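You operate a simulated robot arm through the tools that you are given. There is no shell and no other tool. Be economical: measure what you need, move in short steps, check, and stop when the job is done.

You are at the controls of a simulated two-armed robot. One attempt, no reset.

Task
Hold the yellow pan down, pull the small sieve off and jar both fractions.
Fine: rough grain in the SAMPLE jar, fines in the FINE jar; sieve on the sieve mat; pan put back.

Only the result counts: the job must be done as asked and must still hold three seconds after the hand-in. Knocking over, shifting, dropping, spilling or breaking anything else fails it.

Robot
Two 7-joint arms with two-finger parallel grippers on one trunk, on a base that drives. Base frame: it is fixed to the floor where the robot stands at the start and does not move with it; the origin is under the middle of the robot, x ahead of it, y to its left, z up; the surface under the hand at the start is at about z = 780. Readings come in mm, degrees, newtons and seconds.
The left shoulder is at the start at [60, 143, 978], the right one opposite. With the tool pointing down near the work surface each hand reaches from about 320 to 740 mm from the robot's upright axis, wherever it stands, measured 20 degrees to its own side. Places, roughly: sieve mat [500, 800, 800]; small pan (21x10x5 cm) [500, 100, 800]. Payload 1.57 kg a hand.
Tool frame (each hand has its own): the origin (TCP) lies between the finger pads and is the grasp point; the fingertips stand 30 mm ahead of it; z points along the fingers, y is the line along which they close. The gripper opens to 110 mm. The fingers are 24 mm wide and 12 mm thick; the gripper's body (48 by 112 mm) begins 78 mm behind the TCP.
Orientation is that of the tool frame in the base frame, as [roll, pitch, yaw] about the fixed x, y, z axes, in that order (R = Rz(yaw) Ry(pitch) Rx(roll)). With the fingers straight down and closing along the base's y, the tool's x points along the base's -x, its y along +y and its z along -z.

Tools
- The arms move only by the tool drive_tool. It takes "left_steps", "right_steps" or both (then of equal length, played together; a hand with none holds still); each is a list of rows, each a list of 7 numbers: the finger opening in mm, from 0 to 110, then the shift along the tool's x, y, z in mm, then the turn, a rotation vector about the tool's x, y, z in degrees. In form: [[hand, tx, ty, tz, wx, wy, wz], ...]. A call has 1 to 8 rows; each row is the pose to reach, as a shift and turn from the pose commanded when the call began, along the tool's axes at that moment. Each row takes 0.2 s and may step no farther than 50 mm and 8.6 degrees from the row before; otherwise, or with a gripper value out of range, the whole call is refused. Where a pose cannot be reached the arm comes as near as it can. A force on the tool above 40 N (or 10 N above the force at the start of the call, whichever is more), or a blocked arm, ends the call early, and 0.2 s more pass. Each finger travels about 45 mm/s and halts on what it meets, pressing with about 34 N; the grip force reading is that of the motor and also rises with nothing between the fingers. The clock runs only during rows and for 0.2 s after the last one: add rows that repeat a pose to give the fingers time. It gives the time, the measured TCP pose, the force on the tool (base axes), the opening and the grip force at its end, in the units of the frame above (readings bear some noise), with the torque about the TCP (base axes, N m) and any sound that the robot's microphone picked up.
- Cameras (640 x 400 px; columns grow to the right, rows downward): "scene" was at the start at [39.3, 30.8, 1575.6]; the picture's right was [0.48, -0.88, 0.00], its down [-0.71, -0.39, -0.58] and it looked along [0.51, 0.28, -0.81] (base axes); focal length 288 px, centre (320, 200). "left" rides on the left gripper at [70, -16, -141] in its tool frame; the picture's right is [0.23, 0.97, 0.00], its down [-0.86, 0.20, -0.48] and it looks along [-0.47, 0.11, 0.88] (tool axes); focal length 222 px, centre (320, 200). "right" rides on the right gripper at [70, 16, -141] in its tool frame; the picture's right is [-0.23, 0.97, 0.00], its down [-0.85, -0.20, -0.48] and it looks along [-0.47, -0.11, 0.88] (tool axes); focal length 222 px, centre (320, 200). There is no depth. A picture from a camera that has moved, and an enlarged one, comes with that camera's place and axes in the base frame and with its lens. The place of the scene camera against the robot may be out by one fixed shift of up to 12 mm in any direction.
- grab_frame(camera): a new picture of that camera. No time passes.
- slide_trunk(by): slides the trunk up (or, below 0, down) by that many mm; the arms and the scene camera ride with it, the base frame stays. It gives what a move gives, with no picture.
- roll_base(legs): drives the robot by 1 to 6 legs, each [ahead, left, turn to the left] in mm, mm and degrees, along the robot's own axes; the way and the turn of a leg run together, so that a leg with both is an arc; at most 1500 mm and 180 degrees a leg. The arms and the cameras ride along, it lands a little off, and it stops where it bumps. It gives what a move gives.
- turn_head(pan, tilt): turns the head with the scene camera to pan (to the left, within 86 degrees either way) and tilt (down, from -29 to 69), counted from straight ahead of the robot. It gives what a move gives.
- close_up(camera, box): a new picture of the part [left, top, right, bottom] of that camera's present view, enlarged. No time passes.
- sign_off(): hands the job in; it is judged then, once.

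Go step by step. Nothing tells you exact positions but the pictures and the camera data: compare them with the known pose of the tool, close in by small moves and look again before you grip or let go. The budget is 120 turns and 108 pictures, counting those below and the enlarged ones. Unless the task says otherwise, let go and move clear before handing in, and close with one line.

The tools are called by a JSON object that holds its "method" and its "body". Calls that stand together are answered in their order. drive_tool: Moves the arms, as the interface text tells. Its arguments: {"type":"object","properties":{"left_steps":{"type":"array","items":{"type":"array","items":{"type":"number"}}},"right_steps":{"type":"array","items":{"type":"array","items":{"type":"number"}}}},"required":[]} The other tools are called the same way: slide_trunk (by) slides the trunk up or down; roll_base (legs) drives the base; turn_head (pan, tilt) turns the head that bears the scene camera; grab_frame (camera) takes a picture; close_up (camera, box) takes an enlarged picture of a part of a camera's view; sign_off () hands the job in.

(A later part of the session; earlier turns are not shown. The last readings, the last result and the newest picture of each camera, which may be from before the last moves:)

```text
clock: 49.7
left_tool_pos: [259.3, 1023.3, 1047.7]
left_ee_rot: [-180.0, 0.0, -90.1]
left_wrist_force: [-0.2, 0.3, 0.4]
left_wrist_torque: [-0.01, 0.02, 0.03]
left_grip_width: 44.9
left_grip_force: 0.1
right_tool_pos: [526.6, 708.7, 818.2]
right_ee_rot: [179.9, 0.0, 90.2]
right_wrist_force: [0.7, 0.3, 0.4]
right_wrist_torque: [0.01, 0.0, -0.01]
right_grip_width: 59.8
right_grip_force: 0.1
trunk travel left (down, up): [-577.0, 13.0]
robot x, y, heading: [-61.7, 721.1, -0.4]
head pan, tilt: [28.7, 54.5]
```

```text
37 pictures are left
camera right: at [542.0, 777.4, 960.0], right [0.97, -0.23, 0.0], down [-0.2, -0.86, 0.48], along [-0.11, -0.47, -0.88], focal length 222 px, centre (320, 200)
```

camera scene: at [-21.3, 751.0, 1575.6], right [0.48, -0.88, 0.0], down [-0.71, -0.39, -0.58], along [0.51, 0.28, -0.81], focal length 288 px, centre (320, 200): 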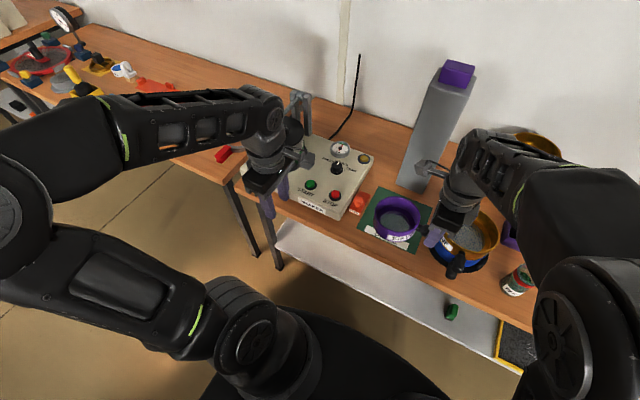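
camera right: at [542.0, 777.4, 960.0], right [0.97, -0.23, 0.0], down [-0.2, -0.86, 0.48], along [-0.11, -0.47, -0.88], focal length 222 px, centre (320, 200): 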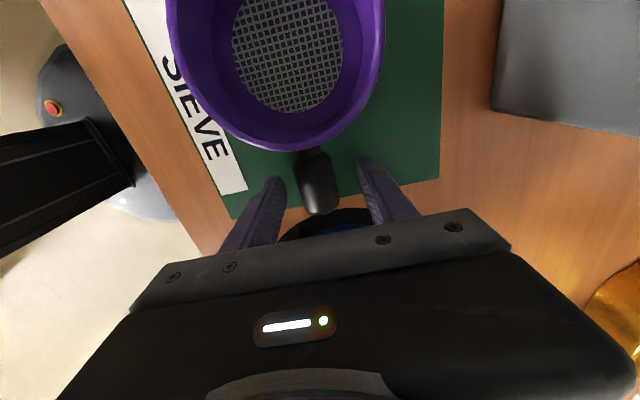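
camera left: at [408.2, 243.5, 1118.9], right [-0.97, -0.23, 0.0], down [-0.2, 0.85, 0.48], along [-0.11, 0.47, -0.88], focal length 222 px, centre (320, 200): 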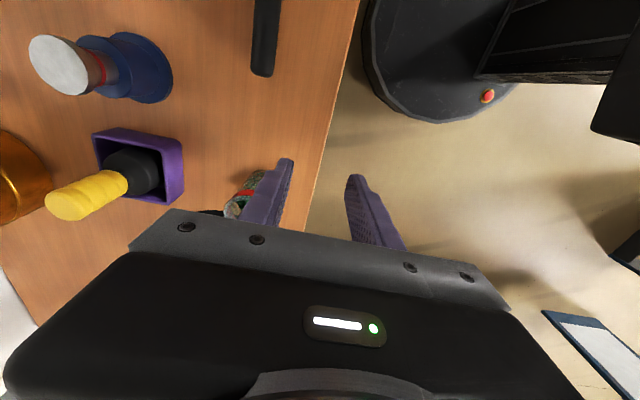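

Sieve stands on the mat, released. I rise, retract and drive back to the pan area.

{"method": "drive_tool", "body": {"right_steps": [[60, 0, 0, -20, 0, 0, 0], [60, 0, 0, -60, 0, 0, 0], [60, 0, 0, -110, 0, 0, 0], [60, 0, 0, -160, 0, 0, 0], [60, 0, -40, -200, 0, 0, 0], [60, 0, -85, -205, 0, 0, 0], [60, 0, -130, -205, 0, 0, 0], [60, 0, -158, -205, 0, 0, 0]]}}

{"method": "close_up", "body": {"camera": "scene", "box": [340, 150, 500, 275]}}

{"method": "roll_base", "body": {"legs": [[0, -720, 0], [58, 0, 0]]}}

{"method": "drive_tool", "body": {"right_steps": [[60, 0, 0, 0, 0, 0, -8], [60, 0, 0, 0, 0, 0, -16], [60, 0, 0, 0, 0, 0, -24], [60, 0, 0, 0, 0, 0, -32], [60, 0, 0, 0, 0, 0, -40], [60, 0, 0, 0, 0, 0, -48], [60, 0, 0, 0, 0, 0, -56], [60, 0, 0, 0, 0, 0, -64]]}}

{"method": "grab_frame", "body": {"camera": "scene"}}

{"method": "close_up", "body": {"camera": "scene", "box": [400, 195, 520, 320]}}

```text
refused: row 5 steps farther than a row can; nothing moved
```

```text
3.20 times, centred on (420, 212) of scene
camera zoom: at [-21.3, 750.4, 1575.6], right [0.48, -0.88, 0.0], down [-0.71, -0.39, -0.58], along [0.51, 0.28, -0.81], focal length 923 px, centre (0, 160)
```

zoom: 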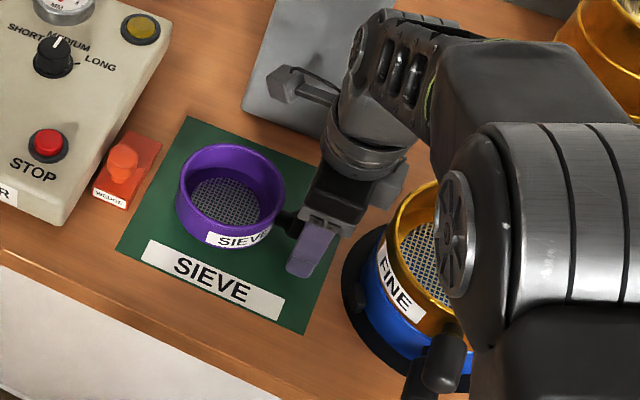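

```text
clock: 50.9
left_tool_pos: [257.7, 969.8, 1047.7]
left_ee_rot: [-179.9, 0.0, -89.9]
left_wrist_force: [-0.1, 0.4, 0.0]
left_wrist_torque: [0.02, 0.0, -0.01]
left_grip_width: 45.0
left_grip_force: 0.1
right_tool_pos: [524.7, 670.7, 819.4]
right_ee_rot: [180.0, -1.5, 90.4]
right_wrist_force: [0.3, 1.3, 0.7]
right_wrist_torque: [0.01, 0.04, -0.01]
right_grip_width: 60.2
right_grip_force: 0.5
trunk travel left (down, up): [-577.0, 13.0]
robot x, y, heading: [-59.8, 667.9, 0.1]
head pan, tilt: [28.7, 54.5]
stopped in leg 1: the force on the tool passed its limit at 56 N (the readings are from after the stop); the commanded pose is now the measured one
```

```text
clock: 51.8
left_tool_pos: [258.1, 969.7, 1048.7]
left_ee_rot: [180.0, 0.0, -89.8]
left_wrist_force: [-0.3, -0.5, 0.0]
left_wrist_torque: [0.04, -0.02, 0.01]
left_grip_width: 45.1
left_grip_force: 0.1
right_tool_pos: [518.6, 681.6, 819.8]
right_ee_rot: [179.5, -2.3, 114.3]
right_wrist_force: [-4.7, 6.8, 4.0]
right_wrist_torque: [0.01, 0.26, -0.32]
right_grip_width: 61.4
right_grip_force: 0.5
trunk travel left (down, up): [-577.0, 13.0]
robot x, y, heading: [-61.1, 664.8, 0.1]
head pan, tilt: [28.7, 54.5]
stopped in row 4 (right hand): the force on the tool passed its limit at 42 N (the readings are from after the stop); the commanded pose is now the measured one
```

```text
35 pictures are left
camera scene: at [-22.1, 695.5, 1575.8], right [0.48, -0.88, 0.0], down [-0.71, -0.39, -0.58], along [0.51, 0.28, -0.81], focal length 288 px, centre (320, 200)
```

scene: 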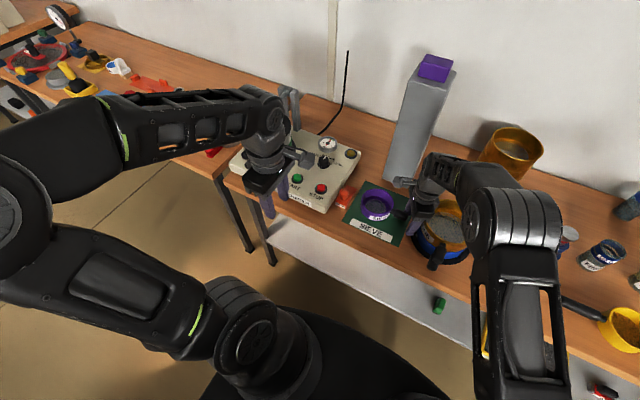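

```text
3.20 times, centred on (460, 258) of scene
camera zoom: at [-22.1, 695.5, 1575.8], right [0.48, -0.88, 0.0], down [-0.71, -0.39, -0.58], along [0.51, 0.28, -0.81], focal length 923 px, centre (-128, 16)
```

zoom: 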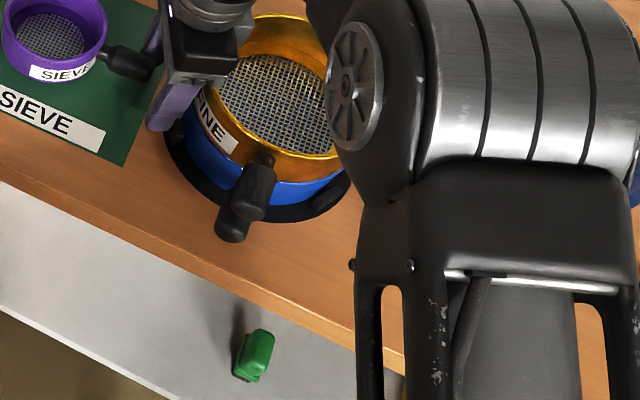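

My retract call was refused for an oversized step, and the base move then pushed the right hand sideways against the big sieve stack. First, lift the hand straight up, then assess any shift.

{"method": "drive_tool", "body": {"right_steps": [[61, 0, 0, -10, 0, 0, 0], [61, 0, 0, -35, 0, 0, 0], [61, 0, 0, -75, 0, 0, 0], [61, 0, 0, -120, 0, 0, 0], [61, 0, 0, -165, 0, 0, 0], [61, 0, 0, -205, 0, 0, 0]]}}

{"method": "grab_frame", "body": {"camera": "right"}}

{"method": "grab_frame", "body": {"camera": "scene"}}

```text
clock: 53.2
left_tool_pos: [258.5, 970.3, 1047.3]
left_ee_rot: [-179.9, 0.0, -89.8]
left_wrist_force: [-0.3, 0.4, 0.3]
left_wrist_torque: [0.02, 0.02, 0.02]
left_grip_width: 45.0
left_grip_force: 0.2
right_tool_pos: [522.1, 671.0, 1024.4]
right_ee_rot: [179.6, -2.0, 114.2]
right_wrist_force: [0.2, -0.1, 0.2]
right_wrist_torque: [0.02, -0.01, -0.01]
right_grip_width: 61.3
right_grip_force: 0.0
trunk travel left (down, up): [-577.0, 13.0]
robot x, y, heading: [-58.8, 664.3, 0.2]
head pan, tilt: [28.7, 54.5]
```

```text
33 pictures are left
camera right: at [508.9, 735.2, 1168.6], right [0.98, 0.19, 0.0], down [0.17, -0.88, 0.45], along [0.09, -0.44, -0.9], focal length 222 px, centre (320, 200)
```

right: 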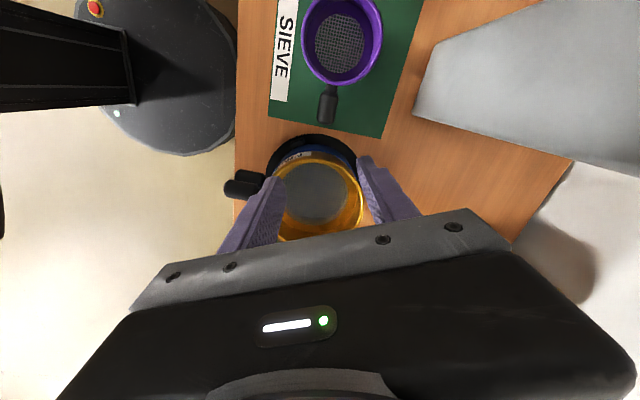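

```text
32 pictures are left
camera scene: at [-22.2, 696.4, 1575.6], right [0.48, -0.88, 0.0], down [-0.71, -0.39, -0.58], along [0.51, 0.28, -0.81], focal length 288 px, centre (320, 200)
```

scene: 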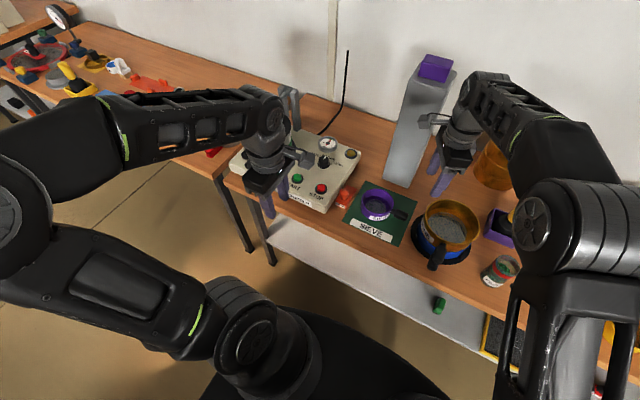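

{"method": "close_up", "body": {"camera": "scene", "box": [340, 170, 500, 295]}}

```text
3.20 times, centred on (420, 232) of scene
camera zoom: at [-22.2, 696.4, 1575.6], right [0.48, -0.88, 0.0], down [-0.71, -0.39, -0.58], along [0.51, 0.28, -0.81], focal length 923 px, centre (0, 96)
```

zoom: 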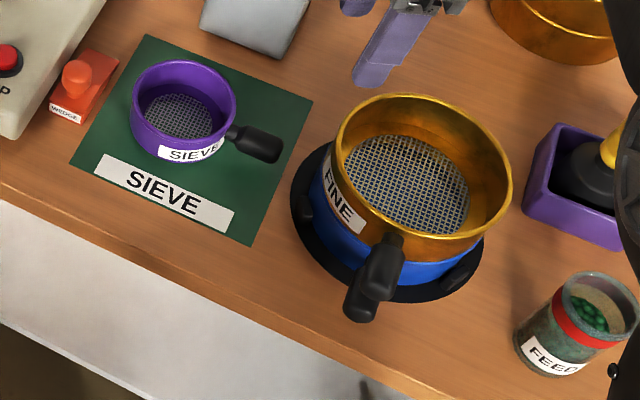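

The stack seems barely moved; the best check is to compare from the original viewpoint. Retract the right hand (in allowed steps) first.

{"method": "drive_tool", "body": {"right_steps": [[61, 10, -23, 0, 0, 0, -8], [61, 20, -46, 0, 0, 0, -16], [61, 30, -69, 0, 0, 0, -24], [61, 40, -92, 0, 0, 0, -32], [61, 50, -115, 0, 0, 0, -40], [61, 62, -139, 0, 0, 0, -48], [61, 62, -139, 0, 0, 0, -56], [61, 62, -139, 0, 0, 0, -64]]}}

```text
clock: 55.0
left_tool_pos: [258.0, 969.7, 1047.8]
left_ee_rot: [-180.0, 0.0, -89.9]
left_wrist_force: [-0.1, -0.1, 0.6]
left_wrist_torque: [-0.01, -0.02, -0.01]
left_grip_width: 44.9
left_grip_force: 0.0
right_tool_pos: [369.5, 672.4, 1024.9]
right_ee_rot: [177.9, -0.5, 178.5]
right_wrist_force: [0.7, 0.0, 0.6]
right_wrist_torque: [0.01, 0.02, 0.01]
right_grip_width: 61.0
right_grip_force: 0.1
trunk travel left (down, up): [-577.0, 13.0]
robot x, y, heading: [-59.2, 664.8, 0.1]
head pan, tilt: [28.7, 54.5]
```

{"method": "roll_base", "body": {"legs": [[0, -665, 0], [58, 0, 0]]}}

{"method": "drive_tool", "body": {"left_steps": [[45, -10, 20, -10, 0, 0, 0], [45, -30, 30, 0, 0, 0, 0], [45, -60, 30, 0, 0, 0, 0], [45, -90, 30, 0, 0, 0, 0]]}}

{"method": "close_up", "body": {"camera": "scene", "box": [140, 70, 320, 220]}}

{"method": "close_up", "body": {"camera": "scene", "box": [400, 180, 640, 400]}}

```text
clock: 59.2
left_tool_pos: [319.8, 304.4, 1046.9]
left_ee_rot: [179.8, 0.1, -89.5]
left_wrist_force: [0.7, 0.2, 0.2]
left_wrist_torque: [-0.01, 0.01, -0.04]
left_grip_width: 45.0
left_grip_force: 0.1
right_tool_pos: [432.4, 6.3, 1023.6]
right_ee_rot: [177.8, -0.6, 178.5]
right_wrist_force: [0.0, 0.8, 0.1]
right_wrist_torque: [-0.04, 0.04, 0.01]
right_grip_width: 61.0
right_grip_force: 0.0
trunk travel left (down, up): [-577.0, 13.0]
robot x, y, heading: [-0.8, -4.8, 0.5]
head pan, tilt: [28.7, 54.5]
```

```text
clock: 60.2
left_tool_pos: [287.9, 395.9, 1046.8]
left_ee_rot: [179.9, -0.1, -89.6]
left_wrist_force: [0.2, 0.1, -0.4]
left_wrist_torque: [0.0, 0.0, -0.01]
left_grip_width: 44.7
left_grip_force: 0.1
right_tool_pos: [431.3, 6.4, 1023.9]
right_ee_rot: [177.9, -0.6, 178.6]
right_wrist_force: [-0.4, 0.7, -0.4]
right_wrist_torque: [-0.04, -0.02, -0.03]
right_grip_width: 61.0
right_grip_force: 0.2
trunk travel left (down, up): [-577.0, 13.0]
robot x, y, heading: [-2.1, -3.8, 0.6]
head pan, tilt: [28.7, 54.5]
```

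```text
2.67 times, centred on (230, 145) of scene
camera zoom: at [40.1, 29.4, 1575.6], right [0.49, -0.87, 0.0], down [-0.71, -0.4, -0.58], along [0.51, 0.28, -0.81], focal length 769 px, centre (560, 347)
```

zoom: 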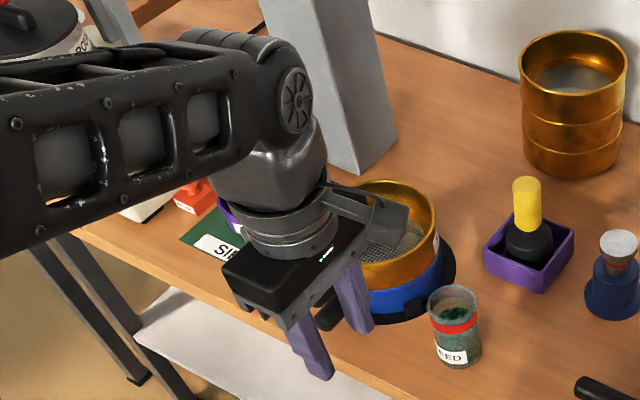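

```text
1.82 times, centred on (520, 290) of scene
camera zoom: at [40.1, 29.4, 1575.6], right [0.49, -0.87, 0.0], down [-0.71, -0.4, -0.58], along [0.51, 0.28, -0.81], focal length 524 px, centre (-44, 36)
```

zoom: 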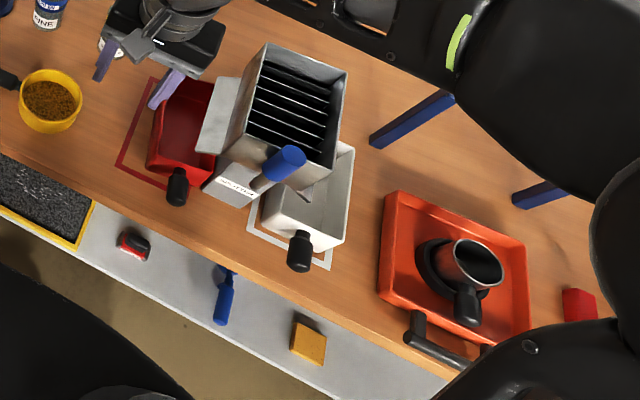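

Tray is off its outline to the right, as found. I move the left hand aside to compare the big stack with the first picture.

{"method": "drive_tool", "body": {"left_steps": [[45, -45, 0, 0, 0, 0, 0], [45, -90, 0, 0, 0, 0, 0], [45, -135, 0, 0, 0, 0, 0]]}}

{"method": "close_up", "body": {"camera": "scene", "box": [140, 70, 320, 220]}}

```text
clock: 61.0
left_tool_pos: [287.4, 529.1, 1046.3]
left_ee_rot: [179.9, 0.0, -89.6]
left_wrist_force: [0.4, 0.6, -1.3]
left_wrist_torque: [-0.01, 0.02, 0.0]
left_grip_width: 45.1
left_grip_force: 0.1
right_tool_pos: [430.7, 7.3, 1025.6]
right_ee_rot: [178.0, -0.5, 178.5]
right_wrist_force: [0.4, -0.6, 0.3]
right_wrist_torque: [-0.01, -0.03, -0.01]
right_grip_width: 61.2
right_grip_force: 0.1
trunk travel left (down, up): [-577.0, 13.0]
robot x, y, heading: [5.7, -4.3, 0.3]
head pan, tilt: [28.7, 54.5]
```

```text
2.67 times, centred on (230, 145) of scene
camera zoom: at [40.6, 30.2, 1575.5], right [0.49, -0.87, 0.0], down [-0.71, -0.4, -0.58], along [0.51, 0.28, -0.81], focal length 769 px, centre (560, 347)
```

zoom: 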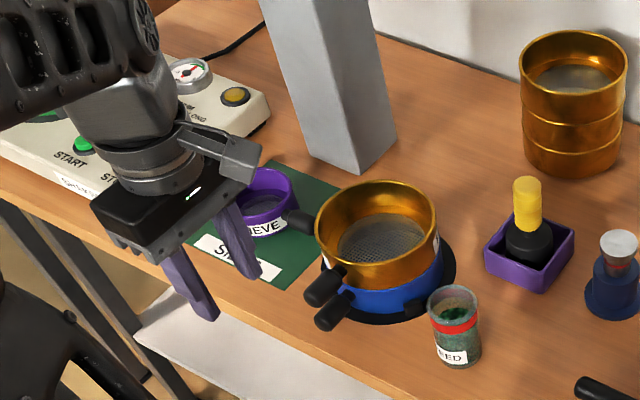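

The big stack, FEED jar and mat match the first picture, so nothing shifted there. Now to put the red tray back: right hand over its handle (about [440, −128]).

{"method": "drive_tool", "body": {"right_steps": [[61, -3, -40, 0, 0, 0, 0], [61, -6, -80, 10, 0, 0, 0], [61, -9, -115, 35, 0, 0, 0], [61, -9, -135, 70, 0, 0, 0], [61, -9, -135, 90, 0, 0, 0]]}}

{"method": "grab_frame", "body": {"camera": "right"}}

```text
clock: 62.2
left_tool_pos: [284.5, 530.8, 1047.3]
left_ee_rot: [-180.0, -0.1, -89.5]
left_wrist_force: [0.6, -0.3, -0.4]
left_wrist_torque: [-0.01, 0.01, -0.02]
left_grip_width: 45.2
left_grip_force: 0.0
right_tool_pos: [436.4, -119.5, 931.7]
right_ee_rot: [177.9, -0.2, 178.8]
right_wrist_force: [-1.5, 19.9, 18.3]
right_wrist_torque: [-2.61, -0.02, -0.03]
right_grip_width: 61.2
right_grip_force: 0.0
trunk travel left (down, up): [-577.0, 13.0]
robot x, y, heading: [0.1, -1.0, 0.5]
head pan, tilt: [28.7, 54.5]
```

```text
27 pictures are left
camera right: at [366.0, -108.2, 1073.7], right [0.25, 0.97, 0.03], down [0.85, -0.23, 0.47], along [0.46, -0.09, -0.88], focal length 222 px, centre (320, 200)
```

right: 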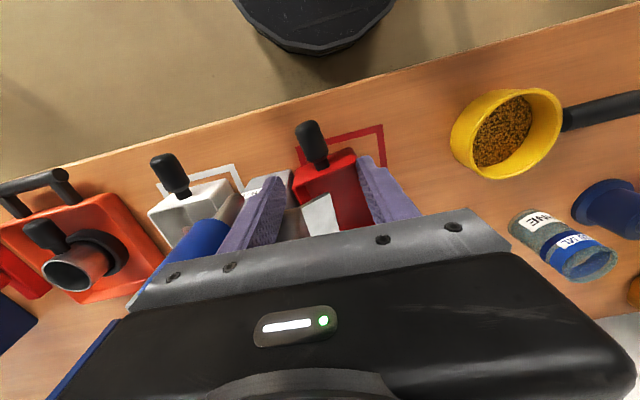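

The hand body brushed the splitter. Back off up and toward +y at once.

{"method": "drive_tool", "body": {"right_steps": [[61, 0, 10, -5, 0, 0, 0], [61, 0, 30, -20, 0, 0, 0], [61, 0, 60, -60, 0, 0, 0], [61, 0, 100, -90, 0, 0, 0]]}}

{"method": "close_up", "body": {"camera": "scene", "box": [400, 180, 640, 400]}}

{"method": "close_up", "body": {"camera": "right", "box": [150, 80, 430, 255]}}

```text
clock: 63.2
left_tool_pos: [288.1, 528.8, 1048.2]
left_ee_rot: [180.0, 0.0, -89.5]
left_wrist_force: [0.4, -0.1, 0.9]
left_wrist_torque: [-0.03, 0.02, 0.01]
left_grip_width: 44.8
left_grip_force: 0.0
right_tool_pos: [440.5, -28.5, 1021.3]
right_ee_rot: [178.2, -0.5, 178.4]
right_wrist_force: [0.2, 0.1, -0.5]
right_wrist_torque: [-0.02, -0.02, -0.01]
right_grip_width: 60.8
right_grip_force: 0.1
trunk travel left (down, up): [-577.0, 13.0]
robot x, y, heading: [1.3, -0.5, 0.4]
head pan, tilt: [28.7, 54.5]
```

```text
1.82 times, centred on (520, 290) of scene
camera zoom: at [40.2, 30.3, 1575.5], right [0.49, -0.87, 0.0], down [-0.71, -0.4, -0.58], along [0.51, 0.28, -0.81], focal length 524 px, centre (-44, 36)
```

zoom: 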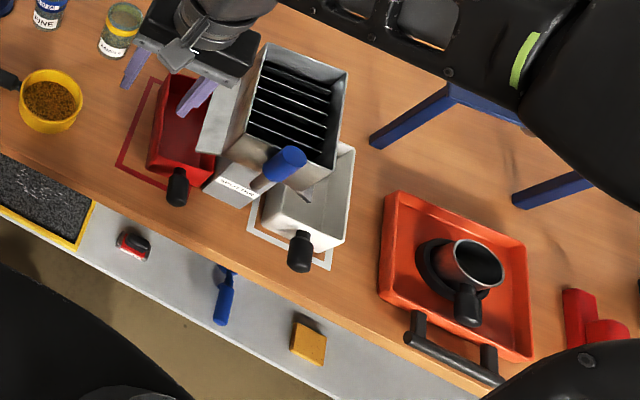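

```text
2.29 times, centred on (290, 168) of right
camera zoom: at [371.7, -15.2, 1163.7], right [0.25, 0.97, 0.03], down [0.85, -0.24, 0.46], along [0.46, -0.09, -0.89], focal length 508 px, centre (389, 274)
```

zoom: 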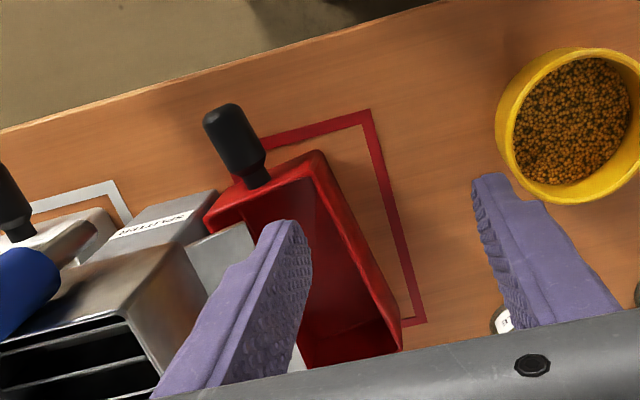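

Splitter is unmoved. The tray is rotated ~5° with its handle ~20 mm too far in −y. To grip its handle away from the splitter I'll come from the front with the hand tilted 45°; base back 150 mm first.

{"method": "roll_base", "body": {"legs": [[-150, 0, 0]]}}

{"method": "drive_tool", "body": {"right_steps": [[61, 0, 0, 0, 0, 0, -6], [61, 0, 0, 0, 0, 0, -6]]}}

{"method": "drive_tool", "body": {"right_steps": [[61, -10, -10, 0, 0, -7.5, 0], [61, -20, -25, 0, 0, -15, 0], [61, -30, -40, 20, 0, -22.5, 0], [61, -40, -60, 50, 0, -30, 0], [61, -50, -80, 80, 0, -37.5, 0], [61, -60, -90, 110, 0, -45, 0]]}}

```text
clock: 64.6
left_tool_pos: [133.8, 526.2, 1047.8]
left_ee_rot: [-179.9, 0.0, -89.5]
left_wrist_force: [-0.9, 0.0, 0.1]
left_wrist_torque: [0.02, -0.02, 0.0]
left_grip_width: 45.1
left_grip_force: 0.1
right_tool_pos: [289.1, -29.8, 1020.3]
right_ee_rot: [177.9, -0.3, 178.6]
right_wrist_force: [-0.9, 0.1, -0.2]
right_wrist_torque: [0.0, -0.02, -0.02]
right_grip_width: 61.1
right_grip_force: 0.1
trunk travel left (down, up): [-577.0, 13.0]
robot x, y, heading: [-153.5, -3.7, 0.7]
head pan, tilt: [28.7, 54.5]
```

```text
clock: 65.2
left_tool_pos: [136.6, 527.1, 1048.2]
left_ee_rot: [-180.0, 0.0, -89.5]
left_wrist_force: [0.1, -0.2, -0.7]
left_wrist_torque: [0.0, 0.03, -0.04]
left_grip_width: 44.9
left_grip_force: 0.1
right_tool_pos: [289.8, -28.6, 1021.1]
right_ee_rot: [177.8, -0.3, -175.3]
right_wrist_force: [-0.3, -0.5, 0.5]
right_wrist_torque: [-0.01, 0.02, 0.0]
right_grip_width: 61.1
right_grip_force: 0.2
trunk travel left (down, up): [-577.0, 13.0]
robot x, y, heading: [-150.3, -5.7, 0.6]
head pan, tilt: [28.7, 54.5]
```

```text
clock: 66.6
left_tool_pos: [137.6, 523.8, 1048.6]
left_ee_rot: [179.9, 0.1, -89.5]
left_wrist_force: [0.8, 0.0, -0.4]
left_wrist_torque: [0.01, 0.02, 0.0]
left_grip_width: 44.6
left_grip_force: 0.0
right_tool_pos: [358.5, -112.9, 904.6]
right_ee_rot: [176.6, 44.5, -178.3]
right_wrist_force: [0.7, -0.2, 1.2]
right_wrist_torque: [-0.03, 0.02, 0.0]
right_grip_width: 61.1
right_grip_force: 0.0
right hand out of reach, approached as far as the arm can: row 5
trunk travel left (down, up): [-577.0, 13.0]
robot x, y, heading: [-149.8, -2.6, 0.5]
head pan, tilt: [28.7, 54.5]
```

{"method": "grab_frame", "body": {"camera": "right"}}

```text
24 pictures are left
camera right: at [207.9, -110.8, 957.7], right [0.09, 0.98, 0.2], down [0.29, -0.22, 0.93], along [0.95, -0.03, -0.3], focal length 222 px, centre (320, 200)
```

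right: 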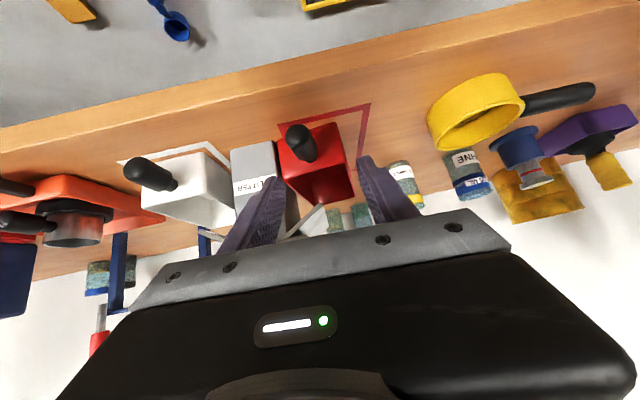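

Handle located: from [409,−128,824] to [455,−122,825]. Approach along the finger direction.

{"method": "drive_tool", "body": {"right_steps": [[61, 6, -11, 10, 0, 0, 0], [61, 11, -21, 30, 0, 0, 0], [61, 11, -21, 60, 0, 0, 0], [61, 11, -21, 72, 0, 0, 0]]}}

{"method": "grab_frame", "body": {"camera": "right"}}

```text
clock: 67.6
left_tool_pos: [135.6, 526.9, 1048.4]
left_ee_rot: [-180.0, 0.0, -89.5]
left_wrist_force: [-0.1, 0.1, -0.1]
left_wrist_torque: [0.01, 0.02, -0.03]
left_grip_width: 44.8
left_grip_force: 0.0
right_tool_pos: [402.0, -125.7, 846.3]
right_ee_rot: [176.9, 44.7, -177.6]
right_wrist_force: [-0.5, 0.1, -0.1]
right_wrist_torque: [-0.01, 0.02, 0.03]
right_grip_width: 61.3
right_grip_force: 0.0
trunk travel left (down, up): [-577.0, 13.0]
robot x, y, heading: [-149.6, -5.7, 0.9]
head pan, tilt: [28.7, 54.5]
```

```text
23 pictures are left
camera right: at [250.3, -124.2, 898.9], right [0.08, 0.98, 0.2], down [0.29, -0.21, 0.93], along [0.95, -0.02, -0.3], focal length 222 px, centre (320, 200)
```

right: 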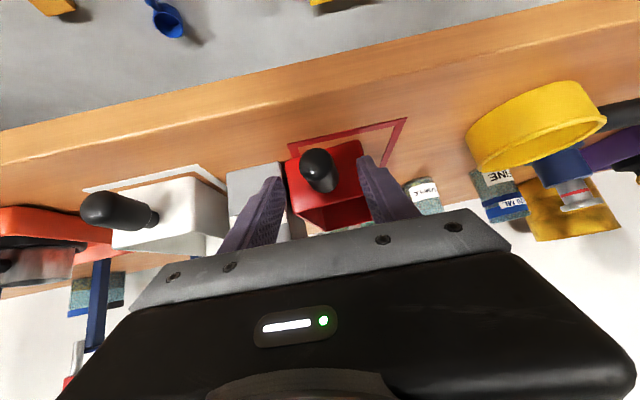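

Handle is centred between the fingers. Advance 32 mm and grip it.

{"method": "drive_tool", "body": {"right_steps": [[61, 1, 0, 16, 0, 0, 0], [61, 1, 0, 32, 0, 0, 0], [45, 1, 0, 32, 0, 0, 0], [30, 1, 0, 32, 0, 0, 0], [15, 1, 0, 32, 0, 0, 0], [0, 1, 0, 32, 0, 0, 0], [0, 1, 0, 32, 0, 0, 0]]}}

{"method": "close_up", "body": {"camera": "right", "box": [220, 80, 440, 218]}}

```text
clock: 69.2
left_tool_pos: [135.8, 527.6, 1048.3]
left_ee_rot: [179.9, 0.0, -89.5]
left_wrist_force: [-0.2, 0.0, 1.1]
left_wrist_torque: [0.0, 0.01, -0.02]
left_grip_width: 45.0
left_grip_force: 0.0
right_tool_pos: [422.3, -122.9, 824.3]
right_ee_rot: [177.0, 44.6, -177.6]
right_wrist_force: [0.6, 1.3, -0.4]
right_wrist_torque: [0.05, -0.02, 0.02]
right_grip_width: 27.2
right_grip_force: 34.3
trunk travel left (down, up): [-577.0, 13.0]
robot x, y, heading: [-152.2, 1.5, 0.4]
head pan, tilt: [28.7, 54.5]
```

```text
2.90 times, centred on (330, 149) of right
camera zoom: at [271.1, -121.0, 876.4], right [0.08, 0.98, 0.2], down [0.29, -0.21, 0.93], along [0.95, -0.02, -0.3], focal length 644 px, centre (291, 348)
```

zoom: 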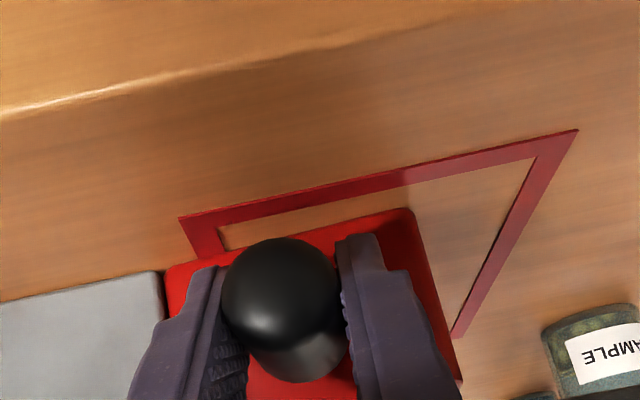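

The outline's front corners are at y −148 and −33, so its centre is −90; the tray front is 29 mm too far in −y, ~10 mm too far in x, turned ~4°. I drag it back accordingly.

{"method": "drive_tool", "body": {"right_steps": [[0, 1.1, 5.4, -0.7, 0.47, 0, 0.47], [0, 2.1, 10.8, -1.5, 0.93, 0, 0.95], [0, 3.2, 16.2, -2.2, 1.4, -0.1, 1.43], [0, 4.3, 21.6, -2.9, 1.87, -0.1, 1.9], [0, 5.3, 27, -3.7, 2.33, -0.1, 2.4], [0, 6.4, 32.3, -4.4, 2.8, -0.2, 2.85], [0, 6.4, 32.3, -4.4, 2.8, -0.2, 2.85]]}}

{"method": "close_up", "body": {"camera": "right", "box": [220, 80, 440, 218]}}

{"method": "grab_frame", "body": {"camera": "scene"}}

```text
clock: 70.8
left_tool_pos: [135.4, 526.0, 1048.3]
left_ee_rot: [-179.9, 0.0, -89.4]
left_wrist_force: [-0.7, -0.5, -0.4]
left_wrist_torque: [0.01, 0.02, 0.02]
left_grip_width: 45.2
left_grip_force: 0.2
right_tool_pos: [412.2, -91.8, 824.2]
right_ee_rot: [177.1, 44.9, 178.5]
right_wrist_force: [-1.0, -0.4, -1.8]
right_wrist_torque: [0.0, 0.17, 0.01]
right_grip_width: 27.0
right_grip_force: 33.7
trunk travel left (down, up): [-577.0, 13.0]
robot x, y, heading: [-148.2, -4.2, 0.6]
head pan, tilt: [28.7, 54.5]
```

```text
2.90 times, centred on (330, 149) of right
camera zoom: at [262.1, -79.2, 876.3], right [0.15, 0.97, 0.2], down [0.27, -0.23, 0.93], along [0.95, -0.09, -0.3], focal length 644 px, centre (291, 348)
```

zoom: 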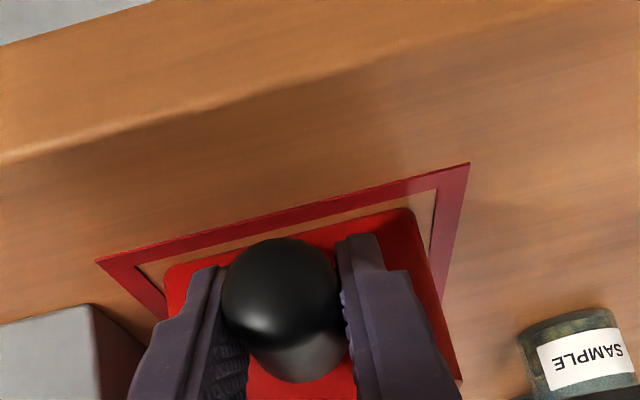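

```text
20 pictures are left
camera scene: at [-110.1, 27.6, 1575.6], right [0.49, -0.87, 0.0], down [-0.71, -0.4, -0.58], along [0.51, 0.28, -0.81], focal length 288 px, centre (320, 200)
```

scene: 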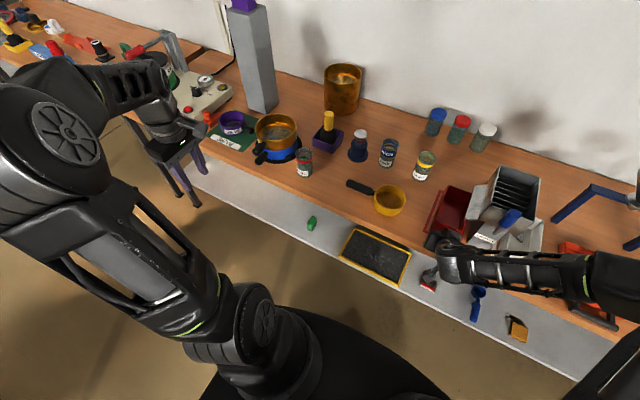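

The tray is centred and square in its outline. Release and back out along the finger direction.

{"method": "drive_tool", "body": {"right_steps": [[15, 0, 0, 0, 0, 0, 0], [32, 0, 0, 0, 0, 0, 0], [50, 0, 0, 0, 0, 0, 0], [60, 0, 0, 0, 0, 0, 0], [60, 0, 0, -30, 0, 0, 0], [60, 0, 0, -70, 0, 0, 0], [60, 0, 0, -115, 0, 0, 0], [60, 0, 0, -160, 0, 0, 0]]}}

{"method": "drive_tool", "body": {"right_steps": [[60, 0, -25, -10, 0, 0, 0], [60, 0, -50, -20, 0, 0, 0], [60, 0, -75, -30, 0, 0, 0], [60, 0, -100, -40, 0, 0, 0]], "left_steps": [[60, 45, 0, 0, 0, 0, 0], [60, 90, 0, 0, 0, 0, 0], [60, 135, 0, 0, 0, 0, 0], [60, 180, 0, 0, 0, 0, 0]]}}

{"method": "grab_frame", "body": {"camera": "scene"}}

```text
clock: 72.6
left_tool_pos: [136.0, 527.7, 1047.3]
left_ee_rot: [-180.0, 0.0, -89.5]
left_wrist_force: [-0.1, 0.0, 0.6]
left_wrist_torque: [-0.01, 0.01, 0.0]
left_grip_width: 45.1
left_grip_force: 0.1
right_tool_pos: [315.7, -88.9, 936.9]
right_ee_rot: [177.1, 44.7, 178.5]
right_wrist_force: [-0.4, 0.1, 0.7]
right_wrist_torque: [-0.03, -0.03, -0.01]
right_grip_width: 60.1
right_grip_force: 0.0
right hand out of reach, approached as far as the arm can: row 8
trunk travel left (down, up): [-577.0, 13.0]
robot x, y, heading: [-148.2, -5.0, 0.6]
head pan, tilt: [28.7, 54.5]
```

```text
clock: 73.6
left_tool_pos: [135.7, 343.3, 1047.1]
left_ee_rot: [-179.9, 0.0, -89.3]
left_wrist_force: [0.6, 0.1, 0.5]
left_wrist_torque: [-0.03, 0.0, 0.02]
left_grip_width: 60.1
left_grip_force: 0.1
right_tool_pos: [337.1, -191.0, 964.8]
right_ee_rot: [176.9, 44.7, 178.4]
right_wrist_force: [-0.1, -0.3, -0.7]
right_wrist_torque: [0.05, 0.03, 0.01]
right_grip_width: 60.1
right_grip_force: 0.1
right hand out of reach, approached as far as the arm can: row 1, 2, 3, 4
trunk travel left (down, up): [-577.0, 13.0]
robot x, y, heading: [-145.9, -3.5, 0.6]
head pan, tilt: [28.7, 54.5]
```

```text
19 pictures are left
camera scene: at [-111.3, 26.9, 1575.6], right [0.49, -0.87, 0.0], down [-0.71, -0.4, -0.58], along [0.51, 0.28, -0.81], focal length 288 px, centre (320, 200)
```

scene: 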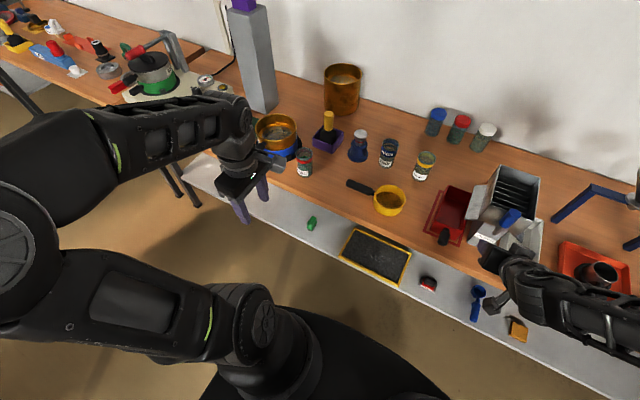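

Tray sits in its outline. Next, right hand up and upright to be clear of the splitter; then drive forward again.

{"method": "drive_tool", "body": {"right_steps": [[60, -11, 0, -22, 0, 0, 0], [60, -23, 0, -44, 0, 6, 0], [60, -34, 0, -66, 0, 13, 0], [60, -46, 0, -88, 0, 20, 0], [60, -57, 0, -110, 0, 27, 0], [60, -68, 0, -132, 0, 34, 0], [60, -80, 0, -154, 0, 40, 0], [60, -91, 0, -175, 0, 45, 0]]}}

```text
clock: 75.4
left_tool_pos: [135.3, 344.0, 1046.4]
left_ee_rot: [180.0, -0.1, -89.6]
left_wrist_force: [-0.3, 0.3, 0.0]
left_wrist_torque: [-0.01, 0.01, 0.02]
left_grip_width: 60.2
left_grip_force: 0.0
right_tool_pos: [276.5, -198.1, 1153.5]
right_ee_rot: [177.9, -0.3, -179.4]
right_wrist_force: [-0.2, 0.6, -0.1]
right_wrist_torque: [0.03, 0.0, 0.03]
right_grip_width: 59.8
right_grip_force: 0.0
right hand out of reach, approached as far as the arm can: row 1, 3
trunk travel left (down, up): [-577.0, 13.0]
robot x, y, heading: [-147.1, -2.4, 0.7]
head pan, tilt: [28.7, 54.5]
```

{"method": "roll_base", "body": {"legs": [[155, 0, -0.6]]}}

```text
clock: 76.8
left_tool_pos: [297.6, 340.4, 1046.1]
left_ee_rot: [179.9, 0.1, -90.1]
left_wrist_force: [0.4, -0.1, 0.0]
left_wrist_torque: [-0.03, 0.04, 0.01]
left_grip_width: 59.6
left_grip_force: 0.1
right_tool_pos: [431.5, -200.6, 1153.0]
right_ee_rot: [178.0, -0.2, -179.9]
right_wrist_force: [-0.1, -0.3, 0.2]
right_wrist_torque: [-0.02, 0.03, -0.01]
right_grip_width: 60.0
right_grip_force: 0.1
trunk travel left (down, up): [-577.0, 13.0]
robot x, y, heading: [7.0, -6.9, -0.1]
head pan, tilt: [28.7, 54.5]
```

Left hand goes above the pan handle.

{"method": "drive_tool", "body": {"left_steps": [[60, 20, -31, 10, 0, 0, 0], [60, 40, -62, 25, 0, 0, 0], [60, 60, -93, 45, 0, 0, 0], [60, 80, -124, 70, 0, 0, 0], [60, 100, -155, 100, 0, 0, 0], [60, 116, -181, 135, 0, 0, 0], [60, 116, -181, 146, 0, 0, 0]]}}

{"method": "grab_frame", "body": {"camera": "left"}}

```text
clock: 78.4
left_tool_pos: [474.7, 225.5, 900.3]
left_ee_rot: [-180.0, 0.0, -90.0]
left_wrist_force: [-1.1, -0.6, 0.1]
left_wrist_torque: [0.01, -0.05, 0.0]
left_grip_width: 60.0
left_grip_force: 0.1
right_tool_pos: [429.9, -201.4, 1152.8]
right_ee_rot: [177.9, -0.2, 180.0]
right_wrist_force: [-0.1, -0.8, -0.1]
right_wrist_torque: [0.03, -0.01, 0.01]
right_grip_width: 60.1
right_grip_force: 0.0
trunk travel left (down, up): [-577.0, 13.0]
robot x, y, heading: [3.1, -4.9, -0.1]
head pan, tilt: [28.7, 54.5]
```

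```text
18 pictures are left
camera left: at [491.4, 155.7, 1040.8], right [-0.97, -0.23, 0.0], down [-0.2, 0.85, 0.48], along [-0.11, 0.47, -0.88], focal length 222 px, centre (320, 200)
```

left: 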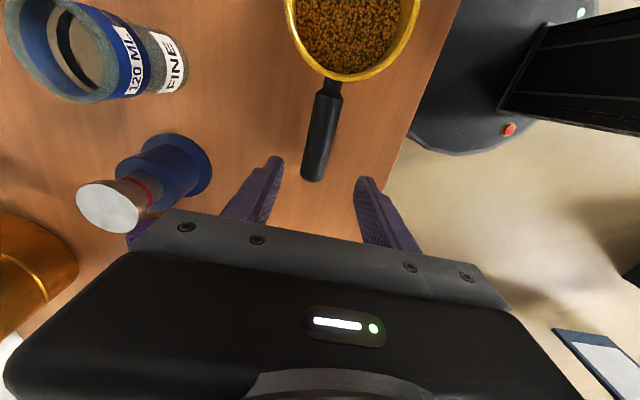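

Handle is centred. The blue piece near the path tops out at ~870. Descend and grip the pan handle.

{"method": "drive_tool", "body": {"left_steps": [[60, 0, 0, 30, 0, 0, 0], [55, 0, 0, 60, 0, 0, 0], [45, 0, 0, 82, 0, 0, 0], [35, 0, 0, 82, 0, 0, 0], [20, 0, 0, 82, 0, 0, 0], [0, 0, 0, 82, 0, 0, 0], [0, 0, 0, 82, 0, 0, 0], [0, 0, 0, 82, 0, 0, 0]]}}

{"method": "grab_frame", "body": {"camera": "left"}}

```text
clock: 80.2
left_tool_pos: [474.7, 226.5, 817.5]
left_ee_rot: [-180.0, 0.0, -90.2]
left_wrist_force: [0.6, -0.2, 0.7]
left_wrist_torque: [0.08, -0.05, 0.04]
left_grip_width: 26.9
left_grip_force: 34.5
right_tool_pos: [430.7, -201.9, 1154.3]
right_ee_rot: [177.9, -0.1, 179.9]
right_wrist_force: [-1.3, 0.0, 0.3]
right_wrist_torque: [0.0, 0.02, 0.0]
right_grip_width: 60.0
right_grip_force: 0.1
trunk travel left (down, up): [-577.0, 13.0]
robot x, y, heading: [5.1, -6.1, 0.0]
head pan, tilt: [28.7, 54.5]
```

```text
17 pictures are left
camera left: at [491.4, 156.7, 957.7], right [-0.97, -0.23, 0.0], down [-0.2, 0.86, 0.48], along [-0.11, 0.47, -0.88], focal length 222 px, centre (320, 200)
```

left: 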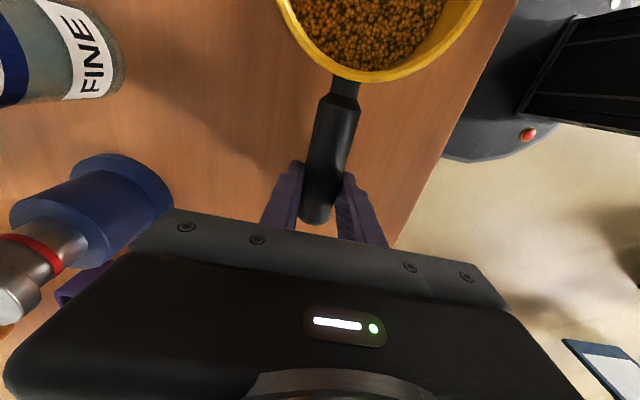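

Pan gripped exactly as before (return pose: TCP [474.7, 226.5, 817.5]). Lift it and shift so the left camera can measure the FINE jar.

{"method": "drive_tool", "body": {"left_steps": [[0, 0, 0, -5, 0, 0, 0], [0, 0, 0, -25, 0, 0, 0], [0, 0, 0, -60, 0, 0, 0], [0, 0, 0, -100, 0, 0, 0], [0, 0, 0, -142, 0, 0, 0], [0, 10, -30, -142, 0, 0, 0], [0, 18, -60, -142, 0, 0, 0], [0, 26, -85, -142, 0, 0, 0]]}}

{"method": "drive_tool", "body": {"left_steps": [[0, 0, 0, 0, 0, 0, 0]]}}

{"method": "grab_frame", "body": {"camera": "left"}}

```text
clock: 82.0
left_tool_pos: [563.0, 201.0, 958.0]
left_ee_rot: [179.9, 0.0, -90.1]
left_wrist_force: [0.4, -0.1, -1.6]
left_wrist_torque: [0.16, -0.03, 0.0]
left_grip_width: 27.1
left_grip_force: 33.9
right_tool_pos: [431.9, -201.4, 1153.0]
right_ee_rot: [178.0, -0.3, -179.9]
right_wrist_force: [0.5, -0.1, 0.2]
right_wrist_torque: [-0.01, 0.01, 0.03]
right_grip_width: 59.9
right_grip_force: 0.0
trunk travel left (down, up): [-577.0, 13.0]
robot x, y, heading: [3.2, -1.2, -0.0]
head pan, tilt: [28.7, 54.5]
```

```text
clock: 82.4
left_tool_pos: [562.9, 201.0, 958.2]
left_ee_rot: [179.9, 0.0, -90.1]
left_wrist_force: [-0.1, -0.4, -2.2]
left_wrist_torque: [0.17, 0.0, 0.02]
left_grip_width: 27.3
left_grip_force: 34.0
right_tool_pos: [431.3, -202.4, 1153.2]
right_ee_rot: [177.9, -0.2, 180.0]
right_wrist_force: [0.2, -0.3, 0.0]
right_wrist_torque: [0.02, -0.01, 0.0]
right_grip_width: 60.0
right_grip_force: 0.2
trunk travel left (down, up): [-577.0, 13.0]
robot x, y, heading: [5.7, -2.6, 0.0]
head pan, tilt: [28.7, 54.5]
```

```text
16 pictures are left
camera left: at [579.0, 130.1, 1098.6], right [-0.97, -0.23, 0.0], down [-0.2, 0.86, 0.48], along [-0.11, 0.47, -0.88], focal length 222 px, centre (320, 200)
```

left: 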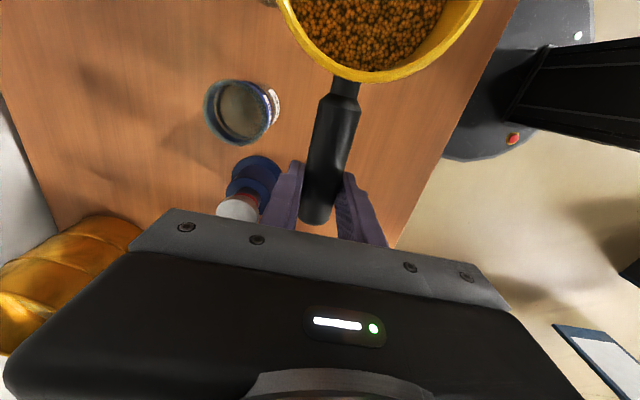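

FINE jar rim at [647, 174, 879]. Move over, tilt 16° and shift to the far side of the jar, mirroring the first pour.

{"method": "drive_tool", "body": {"left_steps": [[0, -25, -15, -8, 0, 0, 0], [0, -60, -30, -16, 0, 0, 0], [0, -95, -45, -20, 0, 0, 0], [0, -95, -55, -20, 4, 0, 0], [0, -95, -55, -20, 8, 0, 0], [0, -95, -55, -20, 12, 0, 0], [0, -95, -55, -20, 16, 0, 0], [0, -95, -55, -20, 16, 0, 0]]}}

```text
clock: 84.2
left_tool_pos: [616.9, 294.6, 979.6]
left_ee_rot: [-164.0, 0.0, -90.1]
left_wrist_force: [0.2, -0.4, -2.1]
left_wrist_torque: [0.17, 0.01, -0.03]
left_grip_width: 27.2
left_grip_force: 34.5
right_tool_pos: [430.5, -201.5, 1153.2]
right_ee_rot: [178.0, -0.2, -180.0]
right_wrist_force: [0.2, -0.5, -1.2]
right_wrist_torque: [-0.03, 0.0, -0.01]
right_grip_width: 60.1
right_grip_force: 0.0
trunk travel left (down, up): [-577.0, 13.0]
robot x, y, heading: [4.8, 0.3, 0.0]
head pan, tilt: [28.7, 54.5]
```

{"method": "drive_tool", "body": {"left_steps": [[0, -1, -20, 15, 3, 0, 0], [0, -1, -40, 32, 6, 0, 0], [0, -1.4, -60, 52, 10, 0, 0], [0, -1.4, -76.6, 73.6, 14, 0, 0], [0, -1.4, -76.6, 73.6, 14, 0, 0]]}}

{"method": "grab_frame", "body": {"camera": "left"}}

{"method": "close_up", "body": {"camera": "scene", "box": [310, 130, 430, 205]}}

```text
clock: 85.4
left_tool_pos: [710.5, 295.5, 931.1]
left_ee_rot: [-149.8, 0.0, -90.0]
left_wrist_force: [0.3, 0.5, 6.9]
left_wrist_torque: [-0.87, 0.2, 0.06]
left_grip_width: 27.1
left_grip_force: 33.9
right_tool_pos: [430.4, -201.6, 1153.5]
right_ee_rot: [177.9, -0.3, 180.0]
right_wrist_force: [0.6, 0.3, 0.3]
right_wrist_torque: [0.0, -0.02, 0.01]
right_grip_width: 60.2
right_grip_force: 0.0
trunk travel left (down, up): [-577.0, 13.0]
robot x, y, heading: [5.8, -2.8, 0.1]
head pan, tilt: [28.7, 54.5]
```

```text
15 pictures are left
camera left: at [653.4, 225.1, 1060.3], right [-0.84, -0.23, -0.49], down [-0.41, 0.86, 0.31], along [0.35, 0.47, -0.81], focal length 222 px, centre (320, 200)
```

left: 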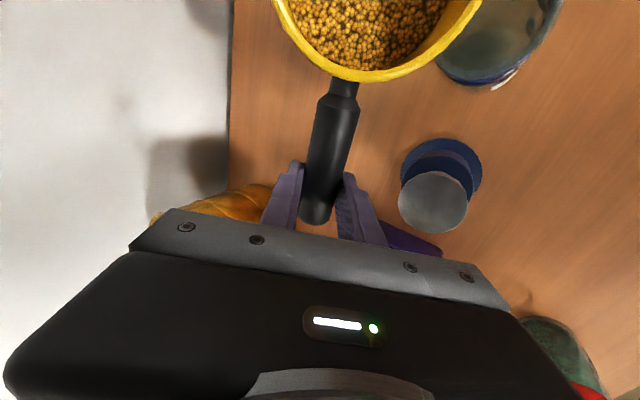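

```text
5.33 times, centred on (370, 168) of scene
camera zoom: at [45.3, 27.8, 1575.7], right [0.48, -0.88, 0.0], down [-0.71, -0.39, -0.58], along [0.51, 0.28, -0.81], focal length 1538 px, centre (53, 373)
```

zoom: 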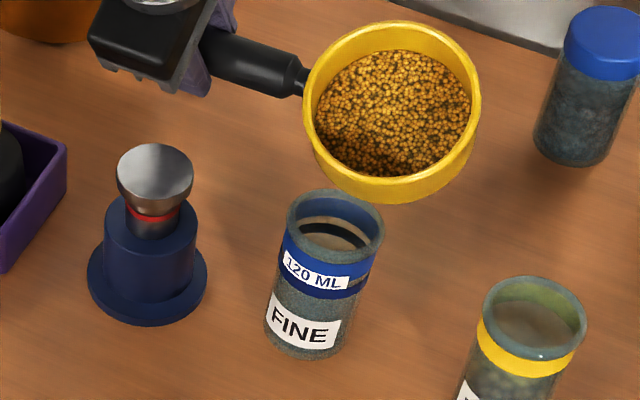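

Contact: ~9 N upward at the pan's underside — it is touching the jar rim. Raise at once.

{"method": "drive_tool", "body": {"left_steps": [[0, 0, -5, -8.7, 0, 0, 0], [0, 0, -10, -17.3, 0, 0, 0], [0, 0, -10, -17.3, 0, 0, 0]]}}

{"method": "close_up", "body": {"camera": "scene", "box": [310, 130, 430, 205]}}

```text
clock: 86.2
left_tool_pos: [710.7, 294.8, 948.8]
left_ee_rot: [-150.0, 0.1, -90.0]
left_wrist_force: [0.3, 0.4, -0.9]
left_wrist_torque: [0.19, 0.04, 0.02]
left_grip_width: 27.1
left_grip_force: 33.9
right_tool_pos: [429.6, -201.1, 1153.4]
right_ee_rot: [177.9, -0.2, -180.0]
right_wrist_force: [-0.6, -0.7, 0.7]
right_wrist_torque: [0.03, 0.04, 0.01]
right_grip_width: 60.1
right_grip_force: 0.2
trunk travel left (down, up): [-577.0, 13.0]
robot x, y, heading: [6.0, -1.9, -0.1]
head pan, tilt: [28.7, 54.5]
```

```text
5.33 times, centred on (370, 168) of scene
camera zoom: at [46.2, 28.1, 1575.6], right [0.48, -0.88, 0.0], down [-0.71, -0.39, -0.58], along [0.51, 0.28, -0.81], focal length 1538 px, centre (53, 373)
```

zoom: 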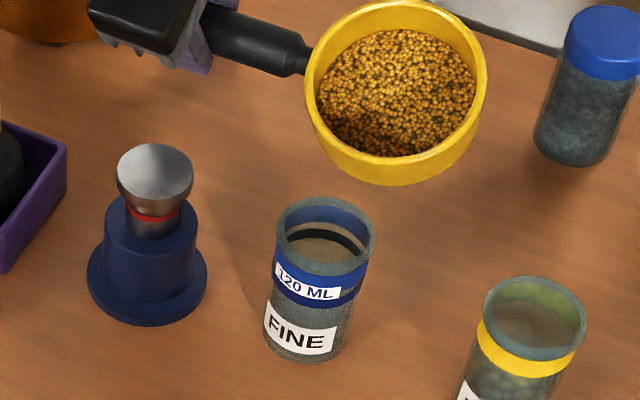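

The jar has settled upright where it was. The pan hangs a bit lower than assumed, so I keep ~10 mm extra height and continue the tilt to 52°.

{"method": "drive_tool", "body": {"left_steps": [[0, -1, 3.5, 2, 5, 0, 0], [0, -1, 7, 4, 10, 0, 0], [0, -1, 11, 6, 15, 0, 0], [0, -1, 13, 4, 18.5, 0, 0], [0, -1, 14.5, 1.8, 22, 0, 0], [0, -1, 14.5, 1.8, 22, 0, 0]]}}

{"method": "close_up", "body": {"camera": "scene", "box": [310, 130, 430, 205]}}

```text
clock: 87.6
left_tool_pos: [698.8, 296.7, 940.9]
left_ee_rot: [-127.9, 0.0, -90.2]
left_wrist_force: [-0.3, -0.2, -0.9]
left_wrist_torque: [0.14, 0.02, -0.03]
left_grip_width: 27.4
left_grip_force: 33.9
right_tool_pos: [430.4, -201.7, 1153.1]
right_ee_rot: [177.9, -0.2, -180.0]
right_wrist_force: [0.3, 0.4, 0.0]
right_wrist_torque: [0.01, -0.01, -0.01]
right_grip_width: 60.0
right_grip_force: 0.0
trunk travel left (down, up): [-577.0, 13.0]
robot x, y, heading: [3.0, -5.3, -0.1]
head pan, tilt: [28.7, 54.5]
```

```text
5.33 times, centred on (370, 168) of scene
camera zoom: at [46.3, 27.7, 1575.6], right [0.48, -0.88, 0.0], down [-0.71, -0.39, -0.58], along [0.51, 0.28, -0.81], focal length 1538 px, centre (53, 373)
```

zoom: 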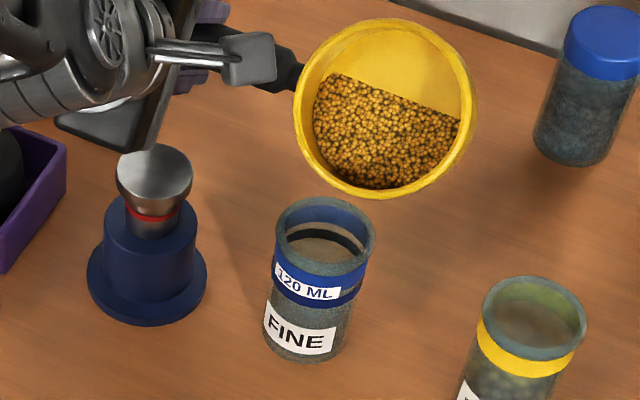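

Lip is aligned with the jar. Continue slowly to 75°.

{"method": "drive_tool", "body": {"left_steps": [[0, 0, 2, -3.5, 5, 0, 0], [0, 0, 4, -7, 10, 0, 0], [0, 0, 5.7, -10.5, 15, 0, 0], [0, 0, 6.6, -12.7, 17.5, 0, 0], [0, 0, 7.5, -15, 20, 0, 0], [0, 0, 8.4, -17.3, 23, 0, 0], [0, 0, 8.4, -17.3, 23, 0, 0]]}}

{"method": "close_up", "body": {"camera": "scene", "box": [310, 130, 430, 205]}}

```text
clock: 89.2
left_tool_pos: [679.7, 295.6, 944.9]
left_ee_rot: [-104.9, 0.0, -90.1]
left_wrist_force: [0.5, 0.8, -1.5]
left_wrist_torque: [0.14, 0.05, -0.03]
left_grip_width: 27.0
left_grip_force: 34.5
right_tool_pos: [431.4, -202.0, 1153.4]
right_ee_rot: [177.9, -0.2, 180.0]
right_wrist_force: [-1.1, -0.1, 0.8]
right_wrist_torque: [-0.01, -0.02, 0.03]
right_grip_width: 60.1
right_grip_force: 0.1
trunk travel left (down, up): [-577.0, 13.0]
robot x, y, heading: [8.8, -2.7, 0.1]
head pan, tilt: [28.7, 54.5]
```

```text
5.33 times, centred on (370, 168) of scene
camera zoom: at [46.1, 28.0, 1575.6], right [0.48, -0.88, 0.0], down [-0.71, -0.39, -0.58], along [0.51, 0.28, -0.81], focal length 1538 px, centre (53, 373)
```

zoom: 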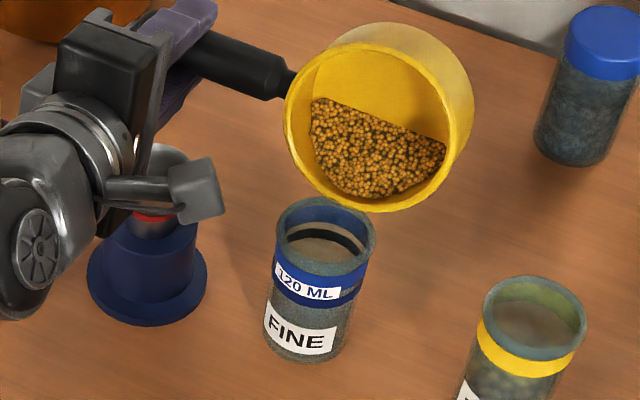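

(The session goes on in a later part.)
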